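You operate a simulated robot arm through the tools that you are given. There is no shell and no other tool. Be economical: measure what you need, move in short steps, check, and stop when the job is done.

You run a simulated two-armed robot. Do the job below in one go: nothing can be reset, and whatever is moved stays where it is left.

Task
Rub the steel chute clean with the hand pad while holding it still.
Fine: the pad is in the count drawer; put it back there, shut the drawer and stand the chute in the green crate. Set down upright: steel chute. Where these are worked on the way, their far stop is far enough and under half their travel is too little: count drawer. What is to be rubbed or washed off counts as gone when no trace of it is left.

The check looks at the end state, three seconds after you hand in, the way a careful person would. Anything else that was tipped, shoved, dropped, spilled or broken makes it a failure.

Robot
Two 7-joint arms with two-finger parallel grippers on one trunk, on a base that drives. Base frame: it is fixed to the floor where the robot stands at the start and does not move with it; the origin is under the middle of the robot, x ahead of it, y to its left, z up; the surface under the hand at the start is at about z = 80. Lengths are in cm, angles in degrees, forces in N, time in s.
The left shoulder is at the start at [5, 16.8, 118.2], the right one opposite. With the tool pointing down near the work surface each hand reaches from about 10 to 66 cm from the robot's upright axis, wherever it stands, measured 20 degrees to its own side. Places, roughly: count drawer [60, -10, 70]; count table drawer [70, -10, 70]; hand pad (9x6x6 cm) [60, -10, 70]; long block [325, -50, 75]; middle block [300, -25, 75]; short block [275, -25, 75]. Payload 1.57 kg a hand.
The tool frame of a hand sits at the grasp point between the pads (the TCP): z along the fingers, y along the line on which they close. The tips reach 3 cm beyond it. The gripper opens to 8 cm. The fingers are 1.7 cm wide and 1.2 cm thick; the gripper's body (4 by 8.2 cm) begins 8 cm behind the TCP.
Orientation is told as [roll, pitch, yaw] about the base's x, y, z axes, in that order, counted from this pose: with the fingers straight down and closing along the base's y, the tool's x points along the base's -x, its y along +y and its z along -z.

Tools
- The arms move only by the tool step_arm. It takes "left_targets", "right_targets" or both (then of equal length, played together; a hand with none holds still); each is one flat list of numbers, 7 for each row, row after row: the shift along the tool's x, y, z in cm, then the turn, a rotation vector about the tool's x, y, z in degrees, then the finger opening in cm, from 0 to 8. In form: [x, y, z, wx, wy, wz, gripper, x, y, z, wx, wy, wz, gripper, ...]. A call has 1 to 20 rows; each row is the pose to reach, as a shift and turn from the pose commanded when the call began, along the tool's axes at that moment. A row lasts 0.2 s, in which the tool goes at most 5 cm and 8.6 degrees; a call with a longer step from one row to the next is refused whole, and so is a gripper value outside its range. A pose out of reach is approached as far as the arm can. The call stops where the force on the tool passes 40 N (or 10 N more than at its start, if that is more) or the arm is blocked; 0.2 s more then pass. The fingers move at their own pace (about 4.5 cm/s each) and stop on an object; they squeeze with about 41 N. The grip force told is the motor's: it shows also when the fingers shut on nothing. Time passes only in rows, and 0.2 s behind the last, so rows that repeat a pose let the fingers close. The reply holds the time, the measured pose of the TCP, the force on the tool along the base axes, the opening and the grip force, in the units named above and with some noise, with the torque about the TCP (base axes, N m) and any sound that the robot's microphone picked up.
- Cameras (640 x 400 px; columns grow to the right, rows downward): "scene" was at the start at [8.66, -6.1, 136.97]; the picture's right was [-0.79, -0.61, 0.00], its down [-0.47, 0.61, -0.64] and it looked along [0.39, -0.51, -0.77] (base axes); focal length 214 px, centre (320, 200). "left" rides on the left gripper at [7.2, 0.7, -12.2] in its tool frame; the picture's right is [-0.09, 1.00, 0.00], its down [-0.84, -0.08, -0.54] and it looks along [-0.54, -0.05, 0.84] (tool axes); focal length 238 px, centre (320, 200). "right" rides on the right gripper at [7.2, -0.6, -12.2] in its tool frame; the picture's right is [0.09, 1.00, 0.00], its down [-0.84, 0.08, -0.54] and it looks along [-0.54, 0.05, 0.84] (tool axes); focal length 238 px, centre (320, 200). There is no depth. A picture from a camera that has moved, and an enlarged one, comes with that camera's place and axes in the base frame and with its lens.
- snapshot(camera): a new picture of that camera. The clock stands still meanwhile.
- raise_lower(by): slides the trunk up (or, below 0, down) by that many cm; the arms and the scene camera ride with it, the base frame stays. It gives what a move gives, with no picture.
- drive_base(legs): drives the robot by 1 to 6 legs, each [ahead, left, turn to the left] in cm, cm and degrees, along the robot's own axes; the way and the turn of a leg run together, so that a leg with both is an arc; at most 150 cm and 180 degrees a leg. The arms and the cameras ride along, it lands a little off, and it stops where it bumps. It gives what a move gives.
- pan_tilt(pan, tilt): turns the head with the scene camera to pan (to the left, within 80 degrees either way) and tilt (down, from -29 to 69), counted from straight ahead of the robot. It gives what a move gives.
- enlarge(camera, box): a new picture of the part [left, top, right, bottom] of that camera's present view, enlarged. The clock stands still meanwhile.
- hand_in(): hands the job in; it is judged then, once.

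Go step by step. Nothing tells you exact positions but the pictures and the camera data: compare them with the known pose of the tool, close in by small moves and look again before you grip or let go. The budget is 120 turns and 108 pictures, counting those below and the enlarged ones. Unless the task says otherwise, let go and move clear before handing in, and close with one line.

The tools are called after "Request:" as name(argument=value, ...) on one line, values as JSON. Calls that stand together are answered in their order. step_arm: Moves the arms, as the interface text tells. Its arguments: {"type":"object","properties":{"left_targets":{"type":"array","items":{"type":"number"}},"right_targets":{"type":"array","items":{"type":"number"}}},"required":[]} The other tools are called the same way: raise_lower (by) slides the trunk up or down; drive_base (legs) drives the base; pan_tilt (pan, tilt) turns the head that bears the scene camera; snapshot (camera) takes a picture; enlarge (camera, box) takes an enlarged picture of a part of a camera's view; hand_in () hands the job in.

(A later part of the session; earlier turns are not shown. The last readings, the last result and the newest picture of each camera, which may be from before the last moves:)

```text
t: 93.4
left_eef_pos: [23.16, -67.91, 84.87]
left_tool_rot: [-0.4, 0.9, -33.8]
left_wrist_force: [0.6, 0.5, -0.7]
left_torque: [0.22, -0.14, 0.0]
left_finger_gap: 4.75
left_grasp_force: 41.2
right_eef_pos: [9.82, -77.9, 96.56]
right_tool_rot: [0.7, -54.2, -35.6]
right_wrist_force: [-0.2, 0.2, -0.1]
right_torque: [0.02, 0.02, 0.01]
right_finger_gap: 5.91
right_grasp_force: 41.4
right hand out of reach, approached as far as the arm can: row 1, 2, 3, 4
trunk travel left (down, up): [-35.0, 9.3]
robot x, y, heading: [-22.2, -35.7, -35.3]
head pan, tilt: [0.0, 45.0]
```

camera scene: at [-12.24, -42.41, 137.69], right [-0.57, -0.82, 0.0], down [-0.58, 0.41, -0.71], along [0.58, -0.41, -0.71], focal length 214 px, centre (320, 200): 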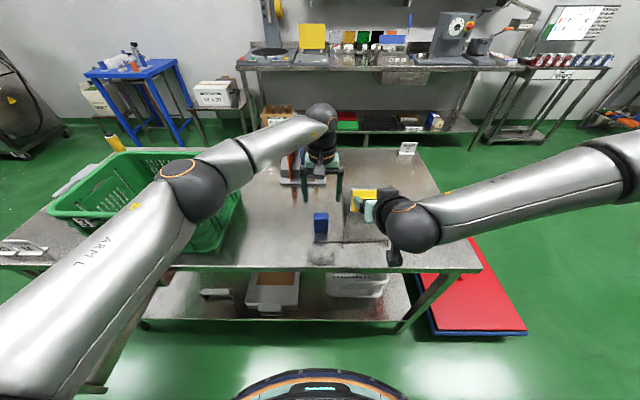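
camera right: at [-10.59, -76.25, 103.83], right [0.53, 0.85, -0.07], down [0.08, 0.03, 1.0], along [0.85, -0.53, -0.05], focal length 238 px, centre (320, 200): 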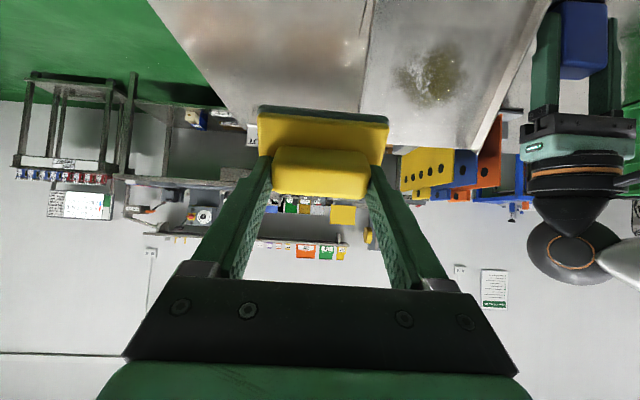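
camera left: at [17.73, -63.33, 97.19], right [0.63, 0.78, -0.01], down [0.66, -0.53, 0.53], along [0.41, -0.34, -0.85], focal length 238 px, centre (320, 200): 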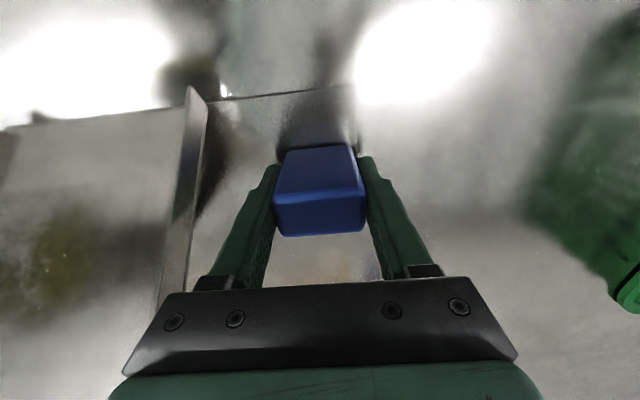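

The limit is downward relative to the shoulder, so a lower trunk should help. I'll release the block, lift the left hand, retract the right, lower the trunk 10 cm and shift the base a little, then regrip.

Request:
step_arm(left_targets=[0, 0, 0, 0, 0, 0, 6, 0, 0, 0, 0, 0, 0, 8, 0, 0, 0, 0, 0, 0, 8, 0, 0, -3, 0, 0, 0, 8, 0, 0, -6, 0, 0, 0, 8, 0, 0, -9, 0, 0, 0, 8, 0, 0, -12, 0, 0, 0, 8], right_targets=[0, 0, -2, 0, 0, 0, 0, 0, 0, -4, 0, 0, 0, 0, -1, 0, -6, 0, 0, 0, 0, -2.5, 0, -7, 0, 0, 0, 0, -4, 0, -8, 0, 0, 0, 0, -6, 0, -8, 0, 0, 0, 0, -8, 0, -8, 0, 0, 0, 0])

Request:
raise_lower(by=-10)

Request:
drive_base(legs=[[-3, 5, 0]])

Request:
snapshot(camera="scene")

```text
t: 95.0
left_eef_pos: [23.22, -67.85, 97.05]
left_tool_rot: [-0.3, 0.8, -33.8]
left_wrist_force: [0.1, -1.4, 0.1]
left_torque: [-0.01, -0.01, 0.01]
left_finger_gap: 8.0
left_grasp_force: 0.1
right_eef_pos: [8.08, -76.86, 107.92]
right_tool_rot: [0.7, -54.1, -35.6]
right_wrist_force: [-0.1, -0.3, -0.4]
right_torque: [0.0, 0.0, -0.01]
right_finger_gap: 5.89
right_grasp_force: 41.2
trunk travel left (down, up): [-35.0, 9.3]
robot x, y, heading: [-22.17, -35.77, -34.7]
head pan, tilt: [0.0, 45.0]
```

```text
t: 96.4
left_eef_pos: [23.3, -67.72, 86.98]
left_tool_rot: [-0.3, 0.7, -33.8]
left_wrist_force: [0.5, 0.0, -0.2]
left_torque: [0.0, -0.01, -0.01]
left_finger_gap: 8.01
left_grasp_force: 0.0
right_eef_pos: [7.99, -76.82, 97.91]
right_tool_rot: [0.7, -54.3, -35.6]
right_wrist_force: [-0.6, 0.2, -0.1]
right_torque: [0.03, 0.02, 0.0]
right_finger_gap: 5.88
right_grasp_force: 40.9
trunk travel left (down, up): [-25.0, 19.3]
robot x, y, heading: [-21.98, -35.29, -34.8]
head pan, tilt: [0.0, 45.0]
```

```text
t: 97.5
left_eef_pos: [23.9, -61.69, 86.89]
left_tool_rot: [-0.3, 0.7, -33.7]
left_wrist_force: [0.6, 0.5, 0.0]
left_torque: [-0.01, -0.02, 0.0]
left_finger_gap: 7.98
left_grasp_force: 0.1
right_eef_pos: [8.52, -70.87, 97.87]
right_tool_rot: [0.5, -54.3, -35.5]
right_wrist_force: [1.1, -0.5, -0.9]
right_torque: [0.01, 0.01, -0.03]
right_finger_gap: 5.92
right_grasp_force: 40.5
trunk travel left (down, up): [-25.0, 19.3]
robot x, y, heading: [-21.74, -29.73, -34.9]
head pan, tilt: [0.0, 45.0]
```

```text
47 pictures are left
camera scene: at [-11.8, -36.5, 127.7], right [-0.57, -0.82, 0.0], down [-0.58, 0.4, -0.71], along [0.58, -0.4, -0.71], focal length 214 px, centre (320, 200)
```

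scene: 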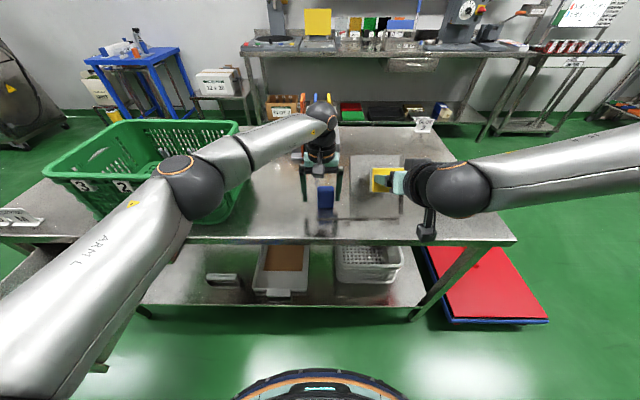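

I overlooked that the trunk lowering brought the left fingers back around the block, so the base move may have nudged the chute. Checking.

Request:
snapshot(camera="left")

Request:
enlarge(camera="scene", box=[270, 140, 450, 260])

```text
46 pictures are left
camera left: at [18.42, -57.32, 99.23], right [0.63, 0.78, -0.01], down [0.66, -0.53, 0.53], along [0.41, -0.34, -0.85], focal length 238 px, centre (320, 200)
```

left: 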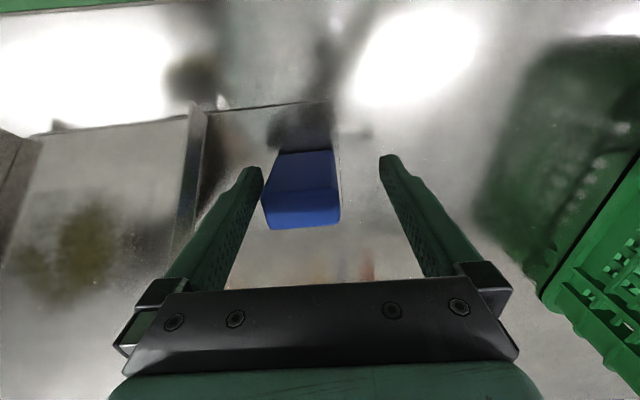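

```text
3.33 times, centred on (360, 200) of scene
camera zoom: at [-11.8, -36.5, 127.7], right [-0.57, -0.82, 0.0], down [-0.58, 0.4, -0.71], along [0.58, -0.4, -0.71], focal length 715 px, centre (187, 200)
```

zoom: 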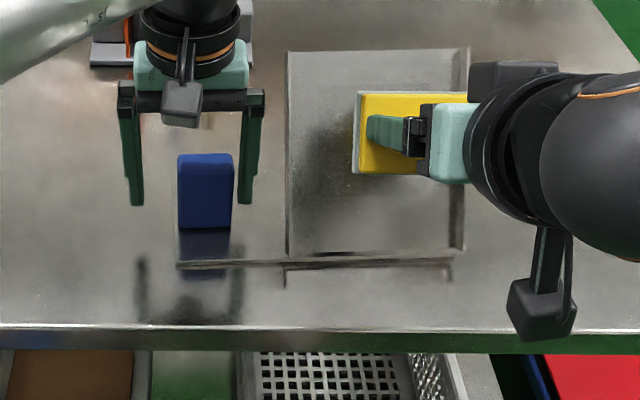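

The chute just slid about 4 cm left, still upright, and the block is between the fingers. Centring the left hand, regripping, then approaching with the pad.

Request:
step_arm(left_targets=[-0.4, -0.8, 0, 0, 0, 0, 8, -0.8, -1.6, 0, 0, 0, 0, 8, -0.8, -1.6, 2.3, 0, 0, 0, 8, -0.8, -1.6, 2.3, 0, 0, 0, 6, -0.8, -1.6, 2.3, 0, 0, 0, 4, -0.8, -1.6, 2.3, 0, 0, 0, 3, -0.8, -1.6, 2.3, 0, 0, 0, 2, -0.8, -1.6, 2.3, 0, 0, 0, 2])

Request:
step_arm(right_targets=[0.6, 0.3, 1.5, 0, 0, 0, 0, 1.3, 0.7, 3, 0, 0, 0, 0, 1.3, 0.7, 4.5, 0, 0, 0, 0, 1.3, 0.7, 5.5, 0, 0, 0, 0])

Request:
enlarge(camera="scene", box=[270, 140, 450, 260])

```text
t: 99.3
left_eef_pos: [23.71, -63.67, 84.63]
left_tool_rot: [-0.3, 1.0, -33.8]
left_wrist_force: [0.7, 1.0, 0.0]
left_torque: [0.19, -0.29, 0.05]
left_finger_gap: 4.79
left_grasp_force: 39.6
right_eef_pos: [8.57, -70.99, 97.86]
right_tool_rot: [0.7, -54.2, -35.6]
right_wrist_force: [1.5, 0.6, -1.4]
right_torque: [0.0, -0.01, -0.01]
right_finger_gap: 5.87
right_grasp_force: 41.5
trunk travel left (down, up): [-25.0, 19.3]
robot x, y, heading: [-21.65, -29.52, -35.0]
head pan, tilt: [0.0, 45.0]
```

```text
t: 100.3
left_eef_pos: [23.68, -63.55, 84.59]
left_tool_rot: [-0.3, 0.9, -33.7]
left_wrist_force: [-0.3, -1.0, 0.5]
left_torque: [0.18, -0.16, 0.01]
left_finger_gap: 4.79
left_grasp_force: 41.0
right_eef_pos: [12.09, -72.45, 93.54]
right_tool_rot: [0.7, -54.2, -35.4]
right_wrist_force: [0.3, 0.4, -0.9]
right_torque: [-0.03, 0.0, 0.0]
right_finger_gap: 5.87
right_grasp_force: 40.8
trunk travel left (down, up): [-25.0, 19.3]
robot x, y, heading: [-21.97, -29.54, -34.8]
head pan, tilt: [0.0, 45.0]
```

```text
3.33 times, centred on (360, 200) of scene
camera zoom: at [-11.79, -36.55, 127.69], right [-0.57, -0.82, 0.0], down [-0.58, 0.4, -0.71], along [0.58, -0.4, -0.71], focal length 715 px, centre (187, 200)
```

zoom: 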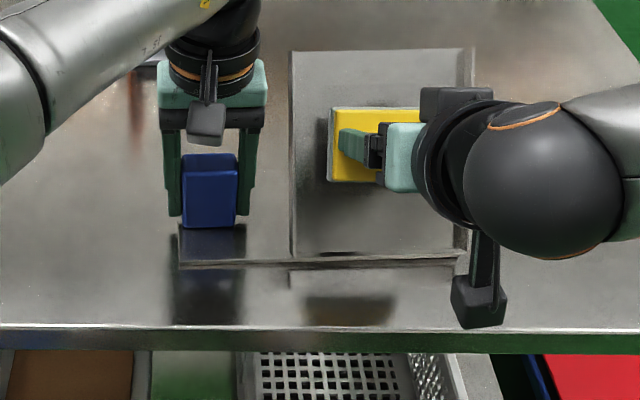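

Free reach now. Closing on the surface gently.

Request:
step_arm(right_targets=[0, 0, 0.4, 0, 0, 0, 0, 0, 0, 0.8, 0, 0, 0, 0, 0, 0, 1.2, 0, 0, 0, 0, 0, 0, 1.5, 0, 0, 0, 0])

```text
t: 101.3
left_eef_pos: [23.75, -63.65, 84.54]
left_tool_rot: [-0.3, 0.8, -33.8]
left_wrist_force: [-0.8, 1.0, 0.5]
left_torque: [0.23, -0.22, 0.06]
left_finger_gap: 4.77
left_grasp_force: 40.7
right_eef_pos: [13.09, -73.27, 92.63]
right_tool_rot: [0.5, -54.2, -35.4]
right_wrist_force: [0.1, 0.2, -0.3]
right_torque: [0.02, -0.02, 0.0]
right_finger_gap: 5.91
right_grasp_force: 40.8
trunk travel left (down, up): [-25.0, 19.3]
robot x, y, heading: [-21.71, -29.27, -34.9]
head pan, tilt: [0.0, 45.0]
```

Request:
step_arm(right_targets=[0, 0, 0.3, 0, 0, 0, 0, 0, 0, 0.6, 0, 0, 0, 0, 0, 0, 0.9, 0, 0, 0, 0])

Request:
enlarge(camera="scene", box=[270, 140, 450, 260])

```text
t: 102.1
left_eef_pos: [23.83, -63.7, 84.5]
left_tool_rot: [-0.3, 0.9, -33.6]
left_wrist_force: [2.6, -3.2, -0.9]
left_torque: [0.74, -0.12, 0.47]
left_finger_gap: 4.79
left_grasp_force: 41.2
right_eef_pos: [13.52, -73.51, 92.14]
right_tool_rot: [0.8, -54.1, -35.5]
right_wrist_force: [-4.0, 1.2, 3.2]
right_torque: [0.26, 0.06, 0.18]
right_finger_gap: 5.91
right_grasp_force: 41.2
trunk travel left (down, up): [-25.0, 19.3]
robot x, y, heading: [-21.83, -29.71, -34.9]
head pan, tilt: [0.0, 45.0]
```

```text
3.33 times, centred on (360, 200) of scene
camera zoom: at [-11.82, -36.55, 127.7], right [-0.57, -0.82, 0.0], down [-0.58, 0.4, -0.71], along [0.58, -0.4, -0.71], focal length 715 px, centre (187, 200)
```

zoom: 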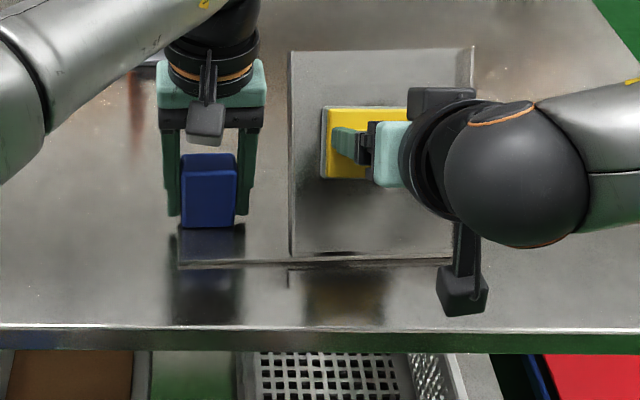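

Contact with about 5 N, pad centred on the stain. Rubbing with strokes along and across while the left hand holds.

Request:
step_arm(right_targets=[0, 0, 0.3, 0, 0, 0, 0, 0, 1.8, 0.3, 0, 0, 0, 0, 0, 0, 0.3, 0, 0, 0, 0, 0, -1.8, 0.3, 0, 0, 0, 0, 1.5, -1.8, 0.3, 0, 0, 0, 0, 1.5, 0, 0.3, 0, 0, 0, 0, 1.5, 1.8, 0.3, 0, 0, 0, 0, 3, 1.8, 0.3, 0, 0, 0, 0, 3, 0, 0.3, 0, 0, 0, 0, 3, -1.8, 0.3, 0, 0, 0, 0, 1.5, -1.8, 0.3, 0, 0, 0, 0, 0, -1.8, 0.3, 0, 0, 0, 0, -1.5, -1.8, 0.3, 0, 0, 0, 0, -1.5, 0, 0.3, 0, 0, 0, 0, -1.5, 1.8, 0.3, 0, 0, 0, 0, -3, 1.8, 0.3, 0, 0, 0, 0, -3, 0, 0.3, 0, 0, 0, 0, -3, -1.8, 0.3, 0, 0, 0, 0, -1.5, -1, 0.3, 0, 0, 0, 0, 0, 0, 0.3, 0, 0, 0, 0])

```text
t: 106.3
left_eef_pos: [23.63, -63.61, 84.67]
left_tool_rot: [-0.2, 0.8, -33.7]
left_wrist_force: [-1.7, -1.3, 2.3]
left_torque: [0.44, 0.01, 0.14]
left_finger_gap: 4.82
left_grasp_force: 41.0
right_eef_pos: [13.8, -73.75, 92.16]
right_tool_rot: [0.7, -54.2, -35.6]
right_wrist_force: [-0.3, 0.3, -0.4]
right_torque: [0.02, -0.01, -0.01]
right_finger_gap: 5.9
right_grasp_force: 41.0
right hand out of reach, approached as far as the arm can: row 8
trunk travel left (down, up): [-25.0, 19.3]
robot x, y, heading: [-21.25, -29.76, -34.8]
head pan, tilt: [0.0, 45.0]
```

Let me back the pad off and look at the surface.

Request:
step_arm(right_targets=[0, 0, -1.5, 0, 0, 0, 0, 0, -2, -3, 0, 0, 0, 0, 0, -5, -5, 0, 0, 0, 0, 0, -8, -6, 0, 0, 0, 0, 0, -11, -6, 0, 0, 0, 0])

Request:
enlarge(camera="scene", box=[270, 140, 450, 260])

```text
t: 107.5
left_eef_pos: [23.61, -63.66, 84.65]
left_tool_rot: [-0.3, 0.9, -33.7]
left_wrist_force: [-1.4, -0.9, 3.1]
left_torque: [0.27, -0.27, 0.01]
left_finger_gap: 4.81
left_grasp_force: 41.0
right_eef_pos: [3.46, -80.07, 95.4]
right_tool_rot: [0.7, -54.1, -35.4]
right_wrist_force: [-0.1, 1.0, 0.1]
right_torque: [-0.03, 0.03, -0.01]
right_finger_gap: 5.92
right_grasp_force: 41.0
trunk travel left (down, up): [-25.0, 19.3]
robot x, y, heading: [-21.82, -29.85, -34.7]
head pan, tilt: [0.0, 45.0]
```

```text
3.33 times, centred on (360, 200) of scene
camera zoom: at [-11.85, -36.55, 127.7], right [-0.57, -0.82, 0.0], down [-0.58, 0.4, -0.71], along [0.58, -0.4, -0.71], focal length 715 px, centre (187, 200)
```

zoom: 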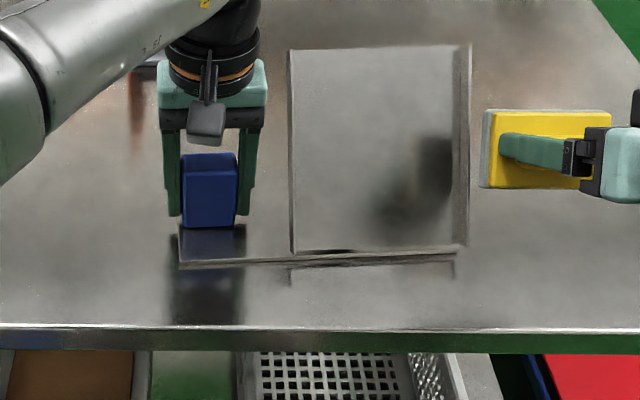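

The stain looks gone apart from what may be the pad's reflection at the right. I'll move the pad further away and look closely.

Request:
step_arm(right_targets=[0, -3, -1, 0, 0, 0, 0, 0, -6, -2, 0, 0, 0, 0, 0, -9, -3, 0, 0, 0, 0, 0, -12, -4, 0, 0, 0, 0, 0, -14, -4, 0, 0, 0, 0])

Request:
enlarge(camera="scene", box=[340, 145, 410, 220])

Request:
enlarge(camera="left", box=[0, 100, 220, 320])

```text
t: 108.7
left_eef_pos: [23.75, -63.54, 84.57]
left_tool_rot: [-0.3, 0.8, -33.7]
left_wrist_force: [0.8, 1.3, 3.5]
left_torque: [0.25, -0.53, 0.14]
left_finger_gap: 4.78
left_grasp_force: 40.6
right_eef_pos: [-7.0, -89.6, 97.76]
right_tool_rot: [0.8, -54.2, -35.4]
right_wrist_force: [0.2, -0.8, -0.2]
right_torque: [0.07, 0.02, 0.04]
right_finger_gap: 5.9
right_grasp_force: 40.8
trunk travel left (down, up): [-25.0, 19.3]
robot x, y, heading: [-21.5, -29.55, -34.6]
head pan, tilt: [0.0, 45.0]
```

```text
5.33 times, centred on (375, 182) of scene
camera zoom: at [-11.82, -36.52, 127.7], right [-0.57, -0.82, 0.0], down [-0.58, 0.4, -0.71], along [0.58, -0.4, -0.71], focal length 1144 px, centre (27, 293)
```

zoom: 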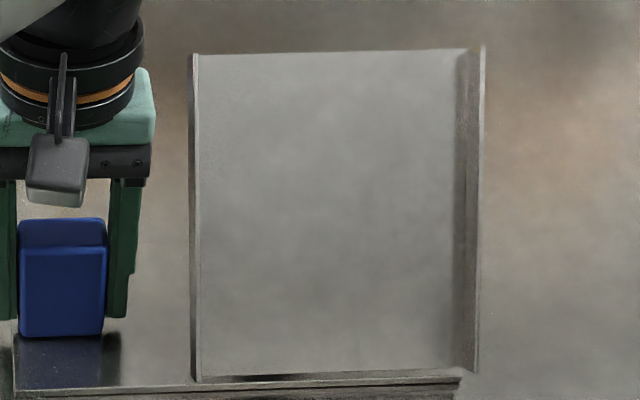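

```text
1.82 times, centred on (110, 210) of left
camera zoom: at [18.28, -59.15, 96.89], right [0.63, 0.78, -0.01], down [0.66, -0.53, 0.53], along [0.41, -0.34, -0.85], focal length 433 px, centre (702, 182)
```

zoom: 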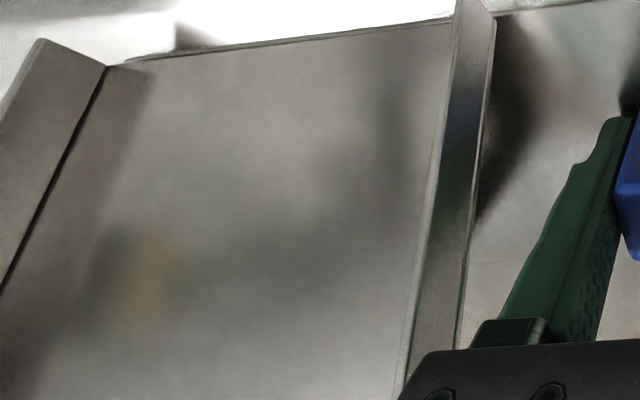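

The surface shows no trace from the front; the warm blur in the left view looks like a reflection. I'll un-tilt the right hand (away from the chute) and check whether that blur moves.

Request:
step_arm(right_targets=[-1, 0, -1, 0, 7.7, 0, 0, -2, 0, -2, 0, 15.4, 0, 0, -3, 0, -3, 0, 23.1, 0, 0, -4, 0, -4, 0, 30.9, 0, 0, -5, 0, -5, 0, 38.6, 0, 0, -5, 0, -6, 0, 46.3, 0, 0, -5, 0, -7, 0, 53.5, 0, 0])

Request:
enlarge(camera="left", box=[0, 100, 220, 320])

Request:
snapshot(camera="scene")

```text
t: 110.3
left_eef_pos: [23.69, -63.61, 84.64]
left_tool_rot: [-0.3, 0.9, -33.8]
left_wrist_force: [0.3, 0.7, 3.0]
left_torque: [0.24, -0.5, 0.11]
left_finger_gap: 4.79
left_grasp_force: 40.9
right_eef_pos: [-9.58, -88.07, 105.76]
right_tool_rot: [0.4, -0.6, -34.9]
right_wrist_force: [0.1, 0.7, -1.6]
right_torque: [-0.01, 0.01, 0.04]
right_finger_gap: 5.89
right_grasp_force: 41.1
trunk travel left (down, up): [-25.0, 19.3]
robot x, y, heading: [-22.09, -29.74, -34.9]
head pan, tilt: [0.0, 45.0]
```

```text
1.82 times, centred on (110, 210) of left
camera zoom: at [18.25, -59.16, 96.9], right [0.63, 0.78, -0.01], down [0.66, -0.53, 0.53], along [0.41, -0.34, -0.85], focal length 433 px, centre (702, 182)
```

zoom: 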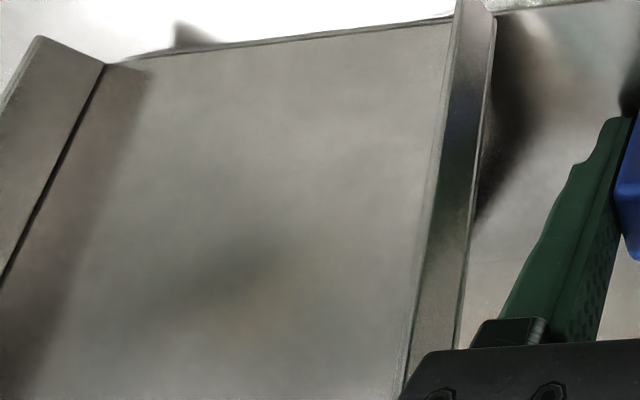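

```text
38 pictures are left
camera scene: at [-11.82, -36.52, 127.7], right [-0.57, -0.82, 0.0], down [-0.58, 0.4, -0.71], along [0.58, -0.4, -0.71], focal length 214 px, centre (320, 200)
```

scene: 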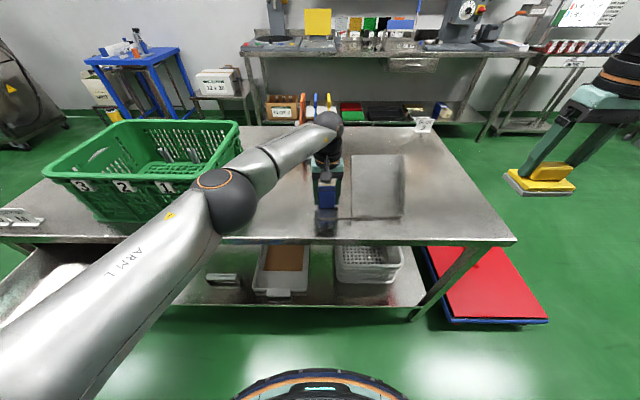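

The blur vanished with the pad, so the chute is clean. Since the left hand already holds the chute by its block, I'll test whether it can lift it level.

Request:
step_arm(left_targets=[0, 0, -0.5, 0, 0, 0, 0, 0, 0, -1, 0, 0, 0, 0, 0, 0, -2, 0, 0, 0, 0, 0, 0, -3, 0, 0, 0, 0, 0, 0, -3, 0, 0, 0, 0])

Request:
enlarge(camera="scene", box=[270, 130, 450, 250])

```text
t: 111.5
left_eef_pos: [23.79, -63.58, 87.56]
left_tool_rot: [-0.3, 0.8, -33.7]
left_wrist_force: [-0.4, 0.7, -3.3]
left_torque: [0.21, -0.11, -0.01]
left_finger_gap: 4.79
left_grasp_force: 40.7
right_eef_pos: [-9.45, -88.23, 105.85]
right_tool_rot: [0.5, -0.7, -34.8]
right_wrist_force: [-0.1, -0.7, -0.7]
right_torque: [0.02, 0.0, -0.03]
right_finger_gap: 5.89
right_grasp_force: 41.2
trunk travel left (down, up): [-25.0, 19.3]
robot x, y, heading: [-21.4, -29.65, -34.9]
head pan, tilt: [0.0, 45.0]
```

```text
3.33 times, centred on (360, 190) of scene
camera zoom: at [-11.78, -36.56, 127.69], right [-0.57, -0.82, 0.0], down [-0.58, 0.4, -0.71], along [0.58, -0.4, -0.71], focal length 715 px, centre (187, 233)
```

zoom: 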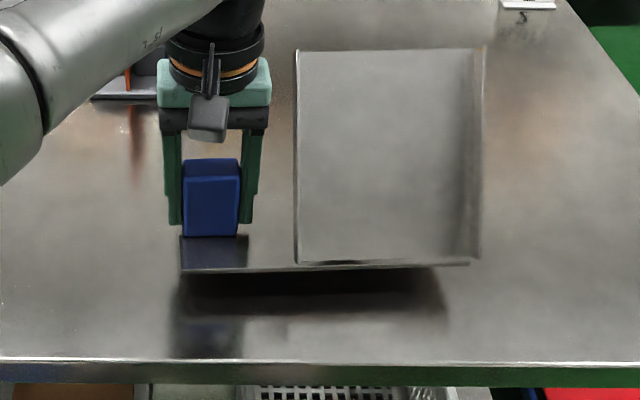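

The chute is light and lifts level. But the open drawer blocks the spot where I'd stand for the crate, so I'll set the chute down again, return the pad and shut the drawer first.

Request:
step_arm(left_targets=[0, 0, 1.5, 0, 0, 0, 0, 0, 0, 2.6, 0, 0, 0, 0, 0, 0, 2.95, 0, 0, 0, 0, 0, 0, 2.95, 0, 0, 0, 6, 0, 0, 2.95, 0, 0, 0, 8, 0, 0, 2.95, 0, 0, 0, 8, 0, 0, 0, 0, 0, 0, 8, 0, 0, -4, 0, 0, 0, 8, 0, 0, -8, 0, 0, 0, 8, 0, 0, -12, 0, 0, 0, 8])

Request:
raise_lower(by=12)

Request:
drive_base(legs=[[-21, 0, 0], [0, 86, 0]])

Request:
pan_tilt(pan=-20, tilt=48)

Request:
snapshot(camera="scene")

```text
t: 113.7
left_eef_pos: [23.83, -62.34, 99.2]
left_tool_rot: [-0.4, 0.8, -33.7]
left_wrist_force: [-0.2, 0.4, -0.9]
left_torque: [-0.02, -0.01, 0.0]
left_finger_gap: 8.02
left_grasp_force: 0.0
left hand out of reach, approached as far as the arm can: row 9, 10
right_eef_pos: [-9.46, -88.06, 105.91]
right_tool_rot: [0.3, -0.7, -34.9]
right_wrist_force: [-0.9, -0.4, -1.1]
right_torque: [0.01, -0.01, -0.01]
right_finger_gap: 5.89
right_grasp_force: 40.7
trunk travel left (down, up): [-25.0, 19.3]
robot x, y, heading: [-21.74, -29.82, -35.0]
head pan, tilt: [0.0, 45.0]
```

```text
t: 115.2
left_eef_pos: [23.73, -62.55, 111.12]
left_tool_rot: [-0.2, 0.8, -33.7]
left_wrist_force: [-0.5, 0.0, -0.9]
left_torque: [0.03, 0.01, 0.01]
left_finger_gap: 7.99
left_grasp_force: 0.0
right_eef_pos: [-9.53, -88.15, 117.89]
right_tool_rot: [0.3, -0.6, -35.0]
right_wrist_force: [-0.6, -0.4, -1.9]
right_torque: [0.01, -0.03, -0.03]
right_finger_gap: 5.88
right_grasp_force: 40.9
trunk travel left (down, up): [-37.0, 7.3]
robot x, y, heading: [-21.83, -29.59, -35.0]
head pan, tilt: [0.0, 45.0]
```

```text
t: 124.3
left_eef_pos: [55.44, 20.27, 111.03]
left_tool_rot: [-0.3, 0.8, -33.3]
left_wrist_force: [0.7, 0.1, 0.0]
left_torque: [0.0, 0.01, -0.02]
left_finger_gap: 7.99
left_grasp_force: 0.1
right_eef_pos: [22.42, -5.51, 117.87]
right_tool_rot: [0.4, -0.7, -34.4]
right_wrist_force: [0.2, 0.1, -0.2]
right_torque: [0.01, 0.0, -0.02]
right_finger_gap: 5.87
right_grasp_force: 41.0
trunk travel left (down, up): [-37.0, 7.3]
robot x, y, heading: [9.8, 52.92, -34.1]
head pan, tilt: [0.0, 45.0]
```

```text
t: 125.2
left_eef_pos: [55.42, 20.31, 111.12]
left_tool_rot: [-0.3, 0.8, -33.3]
left_wrist_force: [-0.2, -0.5, 0.5]
left_torque: [0.0, 0.02, 0.02]
left_finger_gap: 8.03
left_grasp_force: 0.1
right_eef_pos: [22.41, -5.56, 117.9]
right_tool_rot: [0.4, -0.7, -34.6]
right_wrist_force: [-0.3, -0.8, -0.4]
right_torque: [-0.01, 0.02, 0.0]
right_finger_gap: 5.89
right_grasp_force: 41.1
trunk travel left (down, up): [-37.0, 7.3]
robot x, y, heading: [9.38, 52.82, -34.4]
head pan, tilt: [-20.0, 48.0]
```

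```text
36 pictures are left
camera scene: at [17.48, 44.19, 139.27], right [-0.81, -0.58, 0.0], down [-0.43, 0.6, -0.67], along [0.39, -0.54, -0.74], focal length 214 px, centre (320, 200)
```

scene: 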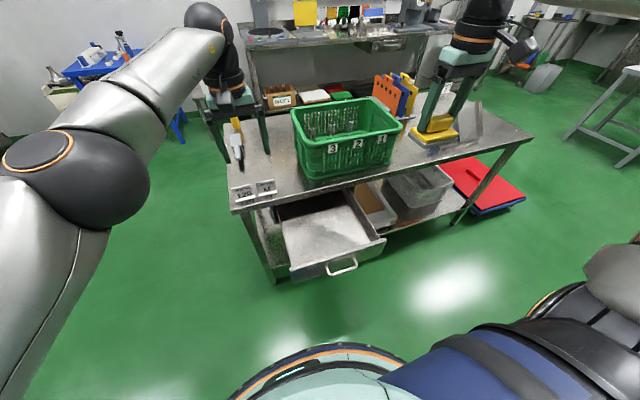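

The drawer is as I left it. Moving the right hand inward and the base closer so the pad is above its old place.

Request:
step_arm(right_targets=[-1, 2.4, 0, 0, 0, 0, 0, -2, 4.8, 1, 0, 0, 0, 0, -3, 7.2, 2, 0, 0, 0, 0, -4, 9.6, 3, 0, 0, 0, 0, -5, 12, 4, 0, 0, 0, 0])

Request:
drive_base(legs=[[6.5, 9.4, -0.6]])

Request:
raise_lower(by=-18)

Request:
snapshot(camera="right")

```text
t: 126.3
left_eef_pos: [55.49, 20.21, 111.11]
left_tool_rot: [-0.5, 0.9, -33.3]
left_wrist_force: [0.2, 0.6, 0.0]
left_torque: [-0.01, 0.0, -0.01]
left_finger_gap: 7.98
left_grasp_force: 0.0
right_eef_pos: [33.57, 1.55, 113.65]
right_tool_rot: [0.4, -0.6, -34.6]
right_wrist_force: [0.4, 0.3, -1.0]
right_torque: [-0.01, 0.0, -0.01]
right_finger_gap: 5.89
right_grasp_force: 40.7
trunk travel left (down, up): [-37.0, 7.3]
robot x, y, heading: [9.26, 52.41, -34.6]
head pan, tilt: [-20.0, 48.0]
```

```text
t: 127.8
left_eef_pos: [65.81, 23.84, 111.14]
left_tool_rot: [-0.3, 0.9, -33.8]
left_wrist_force: [-0.9, -0.2, 0.8]
left_torque: [-0.03, 0.06, 0.02]
left_finger_gap: 8.0
left_grasp_force: 0.0
right_eef_pos: [43.45, 5.19, 113.71]
right_tool_rot: [0.4, -0.7, -35.1]
right_wrist_force: [0.1, -0.9, -0.3]
right_torque: [-0.01, 0.04, -0.02]
right_finger_gap: 5.89
right_grasp_force: 40.8
trunk travel left (down, up): [-37.0, 7.3]
robot x, y, heading: [20.39, 56.63, -35.2]
head pan, tilt: [-20.0, 48.0]
```

```text
t: 129.8
left_eef_pos: [65.72, 23.82, 93.08]
left_tool_rot: [-0.3, 0.8, -33.9]
left_wrist_force: [-0.5, 0.4, -0.7]
left_torque: [0.01, -0.02, 0.0]
left_finger_gap: 7.97
left_grasp_force: 0.0
right_eef_pos: [43.33, 5.25, 95.84]
right_tool_rot: [0.3, -0.8, -35.2]
right_wrist_force: [-0.5, 0.4, -1.0]
right_torque: [0.02, 0.01, -0.03]
right_finger_gap: 5.89
right_grasp_force: 41.0
trunk travel left (down, up): [-19.0, 25.3]
robot x, y, heading: [20.29, 56.89, -35.1]
head pan, tilt: [-20.0, 48.0]
```

```text
35 pictures are left
camera right: at [37.0, 8.89, 107.94], right [0.5, 0.87, 0.01], down [0.72, -0.42, 0.55], along [0.48, -0.27, -0.83], focal length 238 px, centre (320, 200)
```

right: 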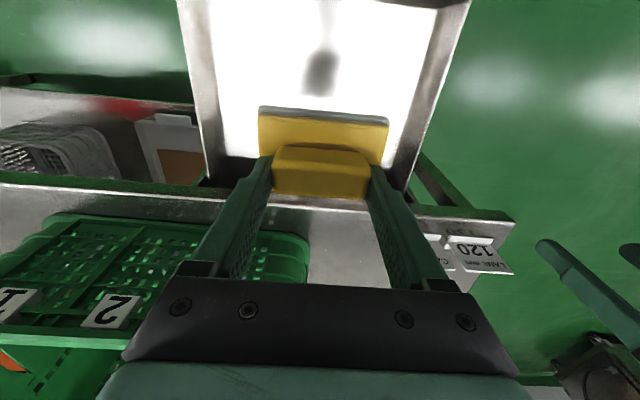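

The left hand would come down near the signs, so I'll pull it back and up first. Then lower the pad further.

Request:
step_arm(left_targets=[2.5, 2, -2, 0, 0, 0, 8, 5, 4, -4, 0, 0, 0, 8, 7.5, 6, -6, 0, 0, 0, 8, 10, 8, -8, 0, 0, 0, 8, 12.5, 10, -10, 0, 0, 0, 8, 15, 12, -12, 0, 0, 0, 8, 17.5, 14, -14, 0, 0, 0, 8, 20, 16, -16, 0, 0, 0, 8], right_targets=[0, 0, 1, 0, 0, 0, 0, 0, 0, 2, 0, 0, 0, 0, 0, 0, 3, 0, 0, 0, 0, 0, 0, 4, 0, 0, 0, 0, 0, 0, 5, 0, 0, 0, 0, 0, 0, 6, 0, 0, 0, 0, 0, 0, 7, 0, 0, 0, 0, 0, 0, 8, 0, 0, 0, 0])

Request:
raise_lower(by=-9)

Request:
snapshot(camera="right")

```text
t: 131.6
left_eef_pos: [58.23, 48.18, 109.4]
left_tool_rot: [-0.3, 0.9, -33.9]
left_wrist_force: [-0.3, -0.7, -0.2]
left_torque: [0.01, -0.02, -0.02]
left_finger_gap: 8.02
left_grasp_force: 0.1
right_eef_pos: [43.63, 5.08, 87.72]
right_tool_rot: [0.3, -0.7, -35.3]
right_wrist_force: [0.8, -0.2, -0.2]
right_torque: [0.0, -0.03, 0.01]
right_finger_gap: 5.91
right_grasp_force: 40.9
trunk travel left (down, up): [-19.0, 25.3]
robot x, y, heading: [20.0, 56.91, -34.9]
head pan, tilt: [-20.0, 48.0]
```

```text
t: 132.9
left_eef_pos: [58.34, 48.09, 100.42]
left_tool_rot: [-0.4, 0.8, -33.9]
left_wrist_force: [-0.8, -0.3, -0.7]
left_torque: [0.01, 0.0, 0.02]
left_finger_gap: 8.01
left_grasp_force: 0.1
right_eef_pos: [43.57, 5.15, 78.71]
right_tool_rot: [0.4, -0.8, -35.1]
right_wrist_force: [-0.8, -0.2, -1.2]
right_torque: [0.01, 0.05, -0.05]
right_finger_gap: 5.89
right_grasp_force: 41.3
trunk travel left (down, up): [-10.0, 34.3]
robot x, y, heading: [20.3, 56.76, -35.1]
head pan, tilt: [-20.0, 48.0]
```

```text
34 pictures are left
camera right: at [37.09, 8.82, 90.86], right [0.5, 0.87, 0.01], down [0.72, -0.42, 0.55], along [0.48, -0.27, -0.83], focal length 238 px, centre (320, 200)
```

right: 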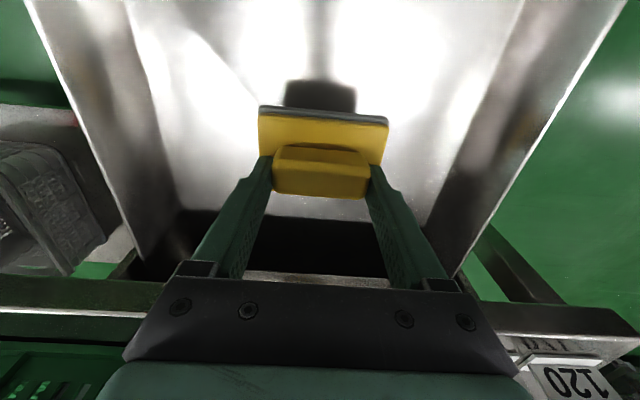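

Pad is well inside the drawer outline. Lowering to just above the floor.

Request:
raise_lower(by=-6.2)

Request:
step_arm(right_targets=[0, 0, 0.2, 0, 0, 0, 0, 0, 0, 0.4, 0, 0, 0, 0, 0, 0, 0.6, 0, 0, 0, 0])

```text
t: 133.9
left_eef_pos: [58.23, 48.01, 94.15]
left_tool_rot: [-0.2, 0.8, -33.9]
left_wrist_force: [-0.5, 0.6, -0.3]
left_torque: [-0.02, 0.01, -0.01]
left_finger_gap: 8.0
left_grasp_force: 0.0
right_eef_pos: [43.51, 5.14, 72.41]
right_tool_rot: [0.5, -0.7, -35.1]
right_wrist_force: [0.2, 0.3, -1.0]
right_torque: [-0.02, -0.01, 0.0]
right_finger_gap: 5.86
right_grasp_force: 41.1
trunk travel left (down, up): [-3.8, 40.5]
robot x, y, heading: [20.28, 56.86, -35.4]
head pan, tilt: [-20.0, 48.0]
```

```text
t: 134.7
left_eef_pos: [58.22, 48.18, 94.1]
left_tool_rot: [-0.3, 0.8, -33.9]
left_wrist_force: [0.1, -0.7, -0.1]
left_torque: [-0.02, 0.01, -0.01]
left_finger_gap: 8.0
left_grasp_force: 0.1
right_eef_pos: [43.45, 5.16, 71.86]
right_tool_rot: [0.4, -0.7, -35.2]
right_wrist_force: [0.1, -0.2, 0.2]
right_torque: [-0.02, -0.01, 0.0]
right_finger_gap: 5.87
right_grasp_force: 41.6
trunk travel left (down, up): [-3.8, 40.5]
robot x, y, heading: [20.5, 57.07, -35.2]
head pan, tilt: [-20.0, 48.0]
```

Request:
step_arm(right_targets=[0, 0, 0.2, 0, 0, 0, 0, 0, 0, 0.4, 0, 0, 0, 0, 0, 0, 0.4, 0, 0, 0, 0])

```text
t: 135.5
left_eef_pos: [58.22, 48.19, 94.18]
left_tool_rot: [-0.4, 0.8, -33.9]
left_wrist_force: [1.2, 0.2, 0.6]
left_torque: [0.0, 0.02, 0.04]
left_finger_gap: 7.99
left_grasp_force: 0.0
right_eef_pos: [43.63, 5.17, 71.69]
right_tool_rot: [0.3, -1.2, -35.3]
right_wrist_force: [-2.2, -4.0, 14.1]
right_torque: [-1.03, 0.21, -0.1]
right_finger_gap: 5.88
right_grasp_force: 41.3
trunk travel left (down, up): [-3.8, 40.5]
robot x, y, heading: [20.38, 57.05, -35.2]
head pan, tilt: [-20.0, 48.0]
```

The pad is on the drawer floor (14 N upward). Backing off the press, opening and lifting away.

Request:
step_arm(right_targets=[0, 0, -0.2, 0, 0, 0, 5.9, 0, 0, -0.2, 0, 0, 0, 7, 0, 0, -0.2, 0, 0, 0, 8, 0, 0, -0.2, 0, 0, 0, 8, 0, 0, -1.2, 0, 0, 0, 8, 0, 0, -2.5, 0, 0, 0, 8])

Request:
raise_lower(by=28)

Request:
snapshot(camera="right")

```text
t: 136.9
left_eef_pos: [58.25, 48.06, 94.28]
left_tool_rot: [-0.4, 0.8, -33.8]
left_wrist_force: [0.4, 0.2, 0.0]
left_torque: [0.0, 0.03, 0.0]
left_finger_gap: 8.01
left_grasp_force: 0.1
right_eef_pos: [43.49, 5.15, 74.08]
right_tool_rot: [0.4, -0.7, -35.2]
right_wrist_force: [0.2, 0.4, -0.2]
right_torque: [0.02, -0.01, -0.04]
right_finger_gap: 8.0
right_grasp_force: 0.0
trunk travel left (down, up): [-3.8, 40.5]
robot x, y, heading: [20.27, 56.72, -34.6]
head pan, tilt: [-20.0, 48.0]
```

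```text
t: 139.7
left_eef_pos: [58.41, 48.09, 122.24]
left_tool_rot: [-0.3, 0.8, -34.0]
left_wrist_force: [0.9, 0.4, 0.6]
left_torque: [0.0, 0.02, -0.04]
left_finger_gap: 8.0
left_grasp_force: 0.0
right_eef_pos: [43.51, 5.12, 102.1]
right_tool_rot: [0.3, -0.6, -35.2]
right_wrist_force: [-0.2, -0.3, 0.3]
right_torque: [0.04, -0.04, 0.01]
right_finger_gap: 8.0
right_grasp_force: 0.1
trunk travel left (down, up): [-31.8, 12.5]
robot x, y, heading: [20.57, 56.67, -35.0]
head pan, tilt: [-20.0, 48.0]
```

```text
33 pictures are left
camera right: at [37.15, 8.81, 114.19], right [0.5, 0.87, 0.01], down [0.72, -0.42, 0.55], along [0.48, -0.27, -0.83], focal length 238 px, centre (320, 200)
```

right: 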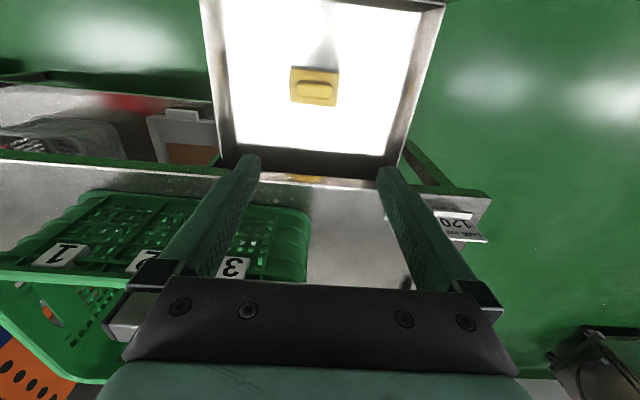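

The pad is back upright in the drawer. To shut it I'll back off, tilt the right hand forward with closed fingers, and push on the front beside the handle by driving ahead.

Request:
drive_base(legs=[[-24, 0, 0], [0, -8.7, 0]])

Request:
step_arm(right_targets=[0, 0, 0, 0, -7.5, 0, 6, 0, 0, 0, 0, -15, 0, 4, 0, 0, 0, 0, -22.5, 0, 2, 0, 0, 0, 0, -30, 0, 0, 0, 0, 0, 0, -37.5, 0, 0, 0, 0, 0, 0, -45, 0, 0, 0, 0, 0, 0, -52, 0, 0])

Request:
raise_lower(by=-31)

Request:
snapshot(camera="scene")

```text
t: 142.6
left_eef_pos: [33.72, 55.0, 122.16]
left_tool_rot: [-0.3, 0.8, -33.6]
left_wrist_force: [-0.1, -1.5, -0.7]
left_torque: [-0.01, -0.01, -0.01]
left_finger_gap: 7.99
left_grasp_force: 0.1
right_eef_pos: [19.1, 11.77, 102.01]
right_tool_rot: [0.3, -0.7, -35.0]
right_wrist_force: [-0.2, -0.4, 0.9]
right_torque: [0.02, 0.0, 0.02]
right_finger_gap: 7.99
right_grasp_force: 0.0
trunk travel left (down, up): [-31.8, 12.5]
robot x, y, heading: [-4.44, 63.48, -35.0]
head pan, tilt: [-20.0, 48.0]
```

```text
t: 144.2
left_eef_pos: [33.71, 54.9, 122.16]
left_tool_rot: [-0.3, 0.8, -33.7]
left_wrist_force: [-0.5, 0.7, -0.1]
left_torque: [0.02, -0.02, 0.03]
left_finger_gap: 7.99
left_grasp_force: 0.0
right_eef_pos: [19.17, 12.02, 102.04]
right_tool_rot: [0.9, -52.8, -35.6]
right_wrist_force: [-1.1, -0.1, 0.4]
right_torque: [0.0, 0.01, 0.01]
right_finger_gap: 0.01
right_grasp_force: 21.3
trunk travel left (down, up): [-31.8, 12.5]
robot x, y, heading: [-4.42, 63.22, -34.4]
head pan, tilt: [-20.0, 48.0]
```

```text
t: 147.2
left_eef_pos: [33.69, 55.09, 91.14]
left_tool_rot: [-0.4, 0.8, -33.6]
left_wrist_force: [0.7, -1.1, 0.7]
left_torque: [-0.02, -0.06, 0.01]
left_finger_gap: 8.0
left_grasp_force: 0.0
right_eef_pos: [19.13, 11.91, 71.1]
right_tool_rot: [0.6, -52.7, -35.4]
right_wrist_force: [0.5, -0.2, 0.0]
right_torque: [-0.02, 0.01, 0.01]
right_finger_gap: 0.0
right_grasp_force: 21.1
trunk travel left (down, up): [-0.8, 43.5]
robot x, y, heading: [-4.51, 63.69, -34.8]
head pan, tilt: [-20.0, 48.0]
```

```text
32 pictures are left
camera scene: at [3.45, 54.81, 103.08], right [-0.82, -0.58, 0.0], down [-0.43, 0.61, -0.67], along [0.39, -0.55, -0.74], focal length 214 px, centre (320, 200)
```

scene: 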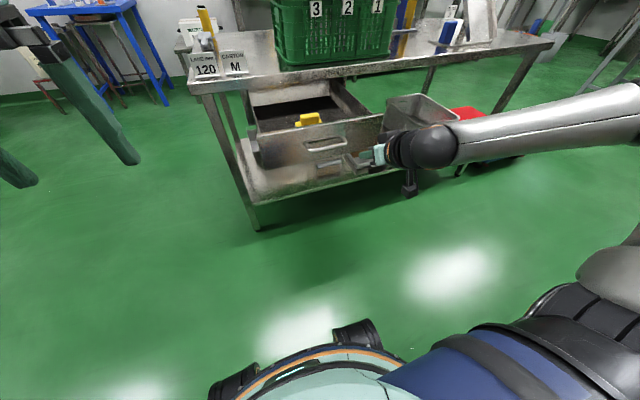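

The fingertips face the drawer front just right of the handle. Driving ahead to push it in.

Request:
drive_base(legs=[[8, 0, 0], [18, 0, 0]])

Request:
snapshot(camera="scene")

```text
t: 149.4
left_eef_pos: [54.56, 40.46, 91.03]
left_tool_rot: [-0.4, 0.8, -33.8]
left_wrist_force: [-0.4, -1.2, 0.4]
left_torque: [-0.01, 0.0, 0.0]
left_finger_gap: 8.0
left_grasp_force: 0.0
right_eef_pos: [39.81, -2.61, 71.11]
right_tool_rot: [0.7, -52.7, -35.7]
right_wrist_force: [-0.2, 0.0, 0.1]
right_torque: [-0.01, 0.01, -0.02]
right_finger_gap: 0.0
right_grasp_force: 21.5
trunk travel left (down, up): [-0.8, 43.5]
robot x, y, heading: [16.62, 48.98, -34.9]
head pan, tilt: [-20.0, 48.0]
```

```text
31 pictures are left
camera scene: at [24.24, 40.27, 103.07], right [-0.82, -0.57, 0.0], down [-0.43, 0.61, -0.67], along [0.38, -0.55, -0.74], focal length 214 px, centre (320, 200)
```

scene: 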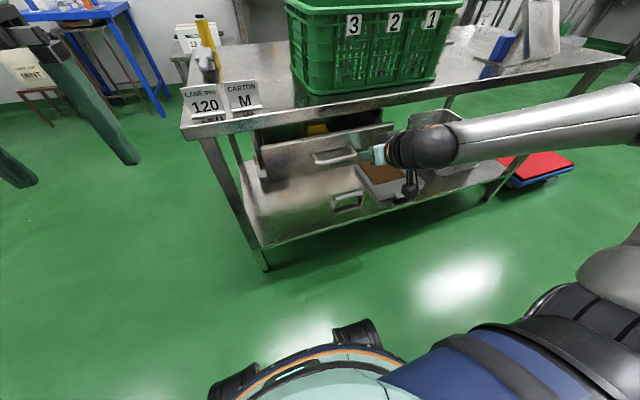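

The drawer is sliding in smoothly; about 7–8 cm remain.

Request:
drive_base(legs=[[6.5, 0, 0]])

Request:
step_arm(right_targets=[-0.3, 0, 0.4, 0, 0, 0, 0, -0.6, 0, 0.8, 0, 0, 0, 0, -0.9, 0, 1.2, 0, 0, 0, 0, -1.2, 0, 1.6, 0, 0, 0, 0])

Request:
enlarge(camera="scene", box=[160, 60, 480, 260])

```text
t: 150.5
left_eef_pos: [59.95, 36.57, 91.21]
left_tool_rot: [-0.3, 0.8, -33.8]
left_wrist_force: [0.3, 0.2, 0.4]
left_torque: [-0.01, 0.01, 0.03]
left_finger_gap: 8.0
left_grasp_force: 0.0
right_eef_pos: [45.1, -6.14, 71.04]
right_tool_rot: [0.8, -52.4, -35.8]
right_wrist_force: [-0.3, -0.2, 0.0]
right_torque: [0.01, 0.05, 0.03]
right_finger_gap: 0.0
right_grasp_force: 21.2
trunk travel left (down, up): [-0.8, 43.5]
robot x, y, heading: [22.02, 45.33, -35.2]
head pan, tilt: [-20.0, 48.0]
stopped in leg 1: the force on the tool passed its limit at 54 N (the readings are from after the stop); the commanded pose is now the measured one
```

```text
t: 151.0
left_eef_pos: [59.71, 36.48, 91.12]
left_tool_rot: [-0.4, 0.7, -33.9]
left_wrist_force: [-0.5, -0.4, -0.3]
left_torque: [-0.03, 0.0, 0.01]
left_finger_gap: 8.0
left_grasp_force: 0.1
right_eef_pos: [45.1, -6.28, 70.76]
right_tool_rot: [1.1, -52.0, -36.1]
right_wrist_force: [-1.5, 2.8, 0.4]
right_torque: [-0.15, -0.09, -0.08]
right_finger_gap: 0.01
right_grasp_force: 21.4
trunk travel left (down, up): [-0.8, 43.5]
robot x, y, heading: [21.98, 44.94, -35.1]
head pan, tilt: [-20.0, 48.0]
stopped in row 2 (right hand): the force on the tool passed its limit at 47 N (the readings are from after the stop); the commanded pose is now the measured one
```

```text
2.00 times, centred on (320, 160) of scene
camera zoom: at [29.47, 36.57, 103.1], right [-0.82, -0.57, 0.0], down [-0.42, 0.61, -0.67], along [0.38, -0.55, -0.74], focal length 429 px, centre (320, 280)
```

zoom: 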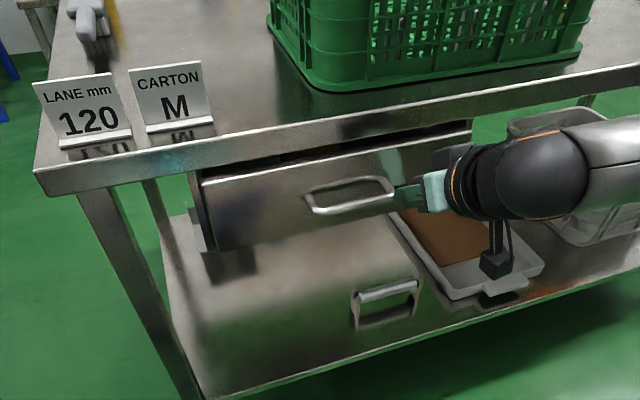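

The force stop and the bar's position (same as at the start) show the drawer is shut. Retreating, raising and un-tilting the right hand.

Request:
drive_base(legs=[[-22, 0, 0]])

Request:
raise_lower(by=32)

Request:
step_arm(right_targets=[0, -1.5, -0.5, 0, 7.5, 0, 2, 0, -3, -1, 0, 15, 0, 4, 0, -4.5, -1.5, 0, 22.5, 0, 6, 0, -6, -2, 0, 30, 0, 6, 0, -7.5, -2.5, 0, 37.5, 0, 6, 0, -9, -3, 0, 45, 0, 6, 0, -10, -4, 0, 51.5, 0, 6])

Request:
enlarge(camera="scene", box=[200, 80, 420, 300])

```text
t: 152.6
left_eef_pos: [42.02, 48.94, 91.11]
left_tool_rot: [-0.4, 0.9, -33.8]
left_wrist_force: [0.3, -0.9, 0.9]
left_torque: [0.03, 0.03, 0.03]
left_finger_gap: 7.98
left_grasp_force: 0.1
right_eef_pos: [27.54, 6.11, 70.55]
right_tool_rot: [1.0, -51.9, -35.9]
right_wrist_force: [-0.1, 0.2, -0.9]
right_torque: [0.02, -0.02, 0.02]
right_finger_gap: 0.0
right_grasp_force: 20.9
trunk travel left (down, up): [-0.8, 43.5]
robot x, y, heading: [4.19, 57.99, -35.0]
head pan, tilt: [-20.0, 48.0]
```

```text
t: 155.8
left_eef_pos: [42.12, 49.04, 123.12]
left_tool_rot: [-0.3, 0.8, -33.7]
left_wrist_force: [-0.6, 0.7, -0.9]
left_torque: [-0.02, 0.01, 0.03]
left_finger_gap: 8.0
left_grasp_force: 0.1
right_eef_pos: [27.63, 6.13, 102.68]
right_tool_rot: [0.8, -51.9, -35.8]
right_wrist_force: [-1.2, -0.6, -0.6]
right_torque: [0.04, 0.03, -0.03]
right_finger_gap: 0.0
right_grasp_force: 21.6
trunk travel left (down, up): [-32.8, 11.5]
robot x, y, heading: [4.39, 57.44, -35.0]
head pan, tilt: [-20.0, 48.0]
```

```text
t: 157.4
left_eef_pos: [42.18, 49.01, 123.12]
left_tool_rot: [-0.4, 0.9, -33.8]
left_wrist_force: [0.4, -0.7, -0.7]
left_torque: [-0.01, 0.01, 0.0]
left_finger_gap: 7.98
left_grasp_force: 0.0
right_eef_pos: [19.28, -0.08, 104.86]
right_tool_rot: [0.7, -0.3, -35.1]
right_wrist_force: [-0.3, 0.2, -0.7]
right_torque: [0.05, 0.0, 0.0]
right_finger_gap: 5.99
right_grasp_force: 0.0
trunk travel left (down, up): [-32.8, 11.5]
robot x, y, heading: [4.45, 57.59, -35.0]
head pan, tilt: [-20.0, 48.0]
```

```text
1.82 times, centred on (310, 190) of scene
camera zoom: at [11.89, 48.95, 135.07], right [-0.82, -0.57, 0.0], down [-0.43, 0.61, -0.67], along [0.38, -0.55, -0.74], focal length 390 px, centre (338, 218)
```

zoom: 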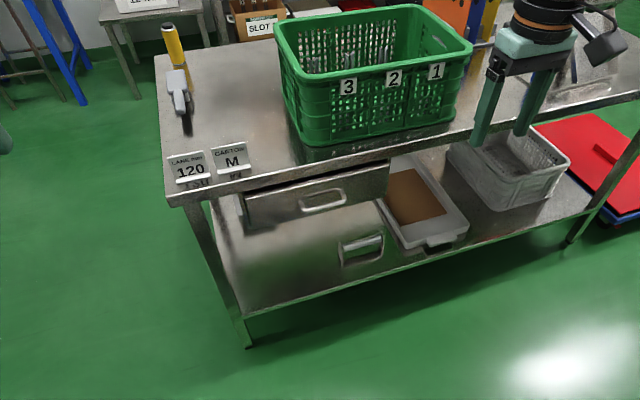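

The drawer is shut and everything else undisturbed. Now driving back to the chute to pick it up with the left hand.

Request:
drive_base(legs=[[0, -96, 0], [29, 0, 0]])

Request:
pan_tilt(pan=0, tilt=48)

Request:
snapshot(camera="scene")

```text
t: 167.6
left_eef_pos: [12.02, -44.04, 123.17]
left_tool_rot: [-0.3, 0.9, -33.4]
left_wrist_force: [0.4, 0.3, -0.8]
left_torque: [0.01, -0.01, 0.03]
left_finger_gap: 8.04
left_grasp_force: 0.0
right_eef_pos: [-10.52, -93.26, 104.97]
right_tool_rot: [0.5, -0.5, -34.8]
right_wrist_force: [0.2, 0.0, 0.1]
right_torque: [0.03, 0.0, 0.0]
right_finger_gap: 6.03
right_grasp_force: 0.0
trunk travel left (down, up): [-32.8, 11.5]
robot x, y, heading: [-26.2, -35.51, -34.6]
head pan, tilt: [-20.0, 48.0]
```

```text
t: 168.4
left_eef_pos: [11.96, -43.93, 123.22]
left_tool_rot: [-0.4, 0.7, -33.4]
left_wrist_force: [-0.5, 0.0, -0.8]
left_torque: [0.05, 0.01, 0.02]
left_finger_gap: 8.01
left_grasp_force: 0.0
right_eef_pos: [-10.53, -93.35, 105.0]
right_tool_rot: [0.5, -0.4, -34.9]
right_wrist_force: [-0.2, 0.3, 0.1]
right_torque: [-0.01, 0.02, -0.03]
right_finger_gap: 6.01
right_grasp_force: 0.0
trunk travel left (down, up): [-32.8, 11.5]
robot x, y, heading: [-25.8, -35.32, -34.8]
head pan, tilt: [0.0, 48.0]
```

```text
28 pictures are left
camera scene: at [-16.32, -42.23, 135.07], right [-0.57, -0.82, 0.0], down [-0.61, 0.42, -0.67], along [0.55, -0.38, -0.74], focal length 214 px, centre (320, 200)
```

scene: 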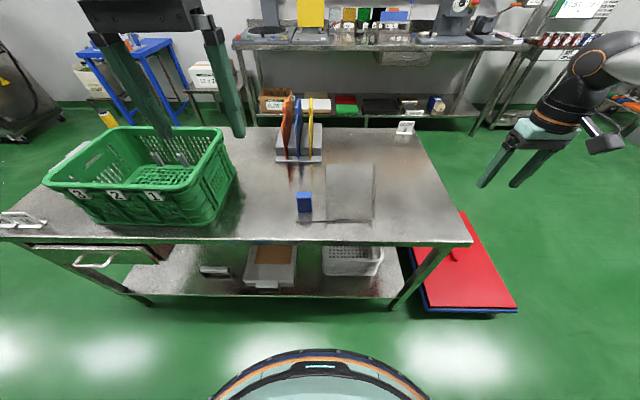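

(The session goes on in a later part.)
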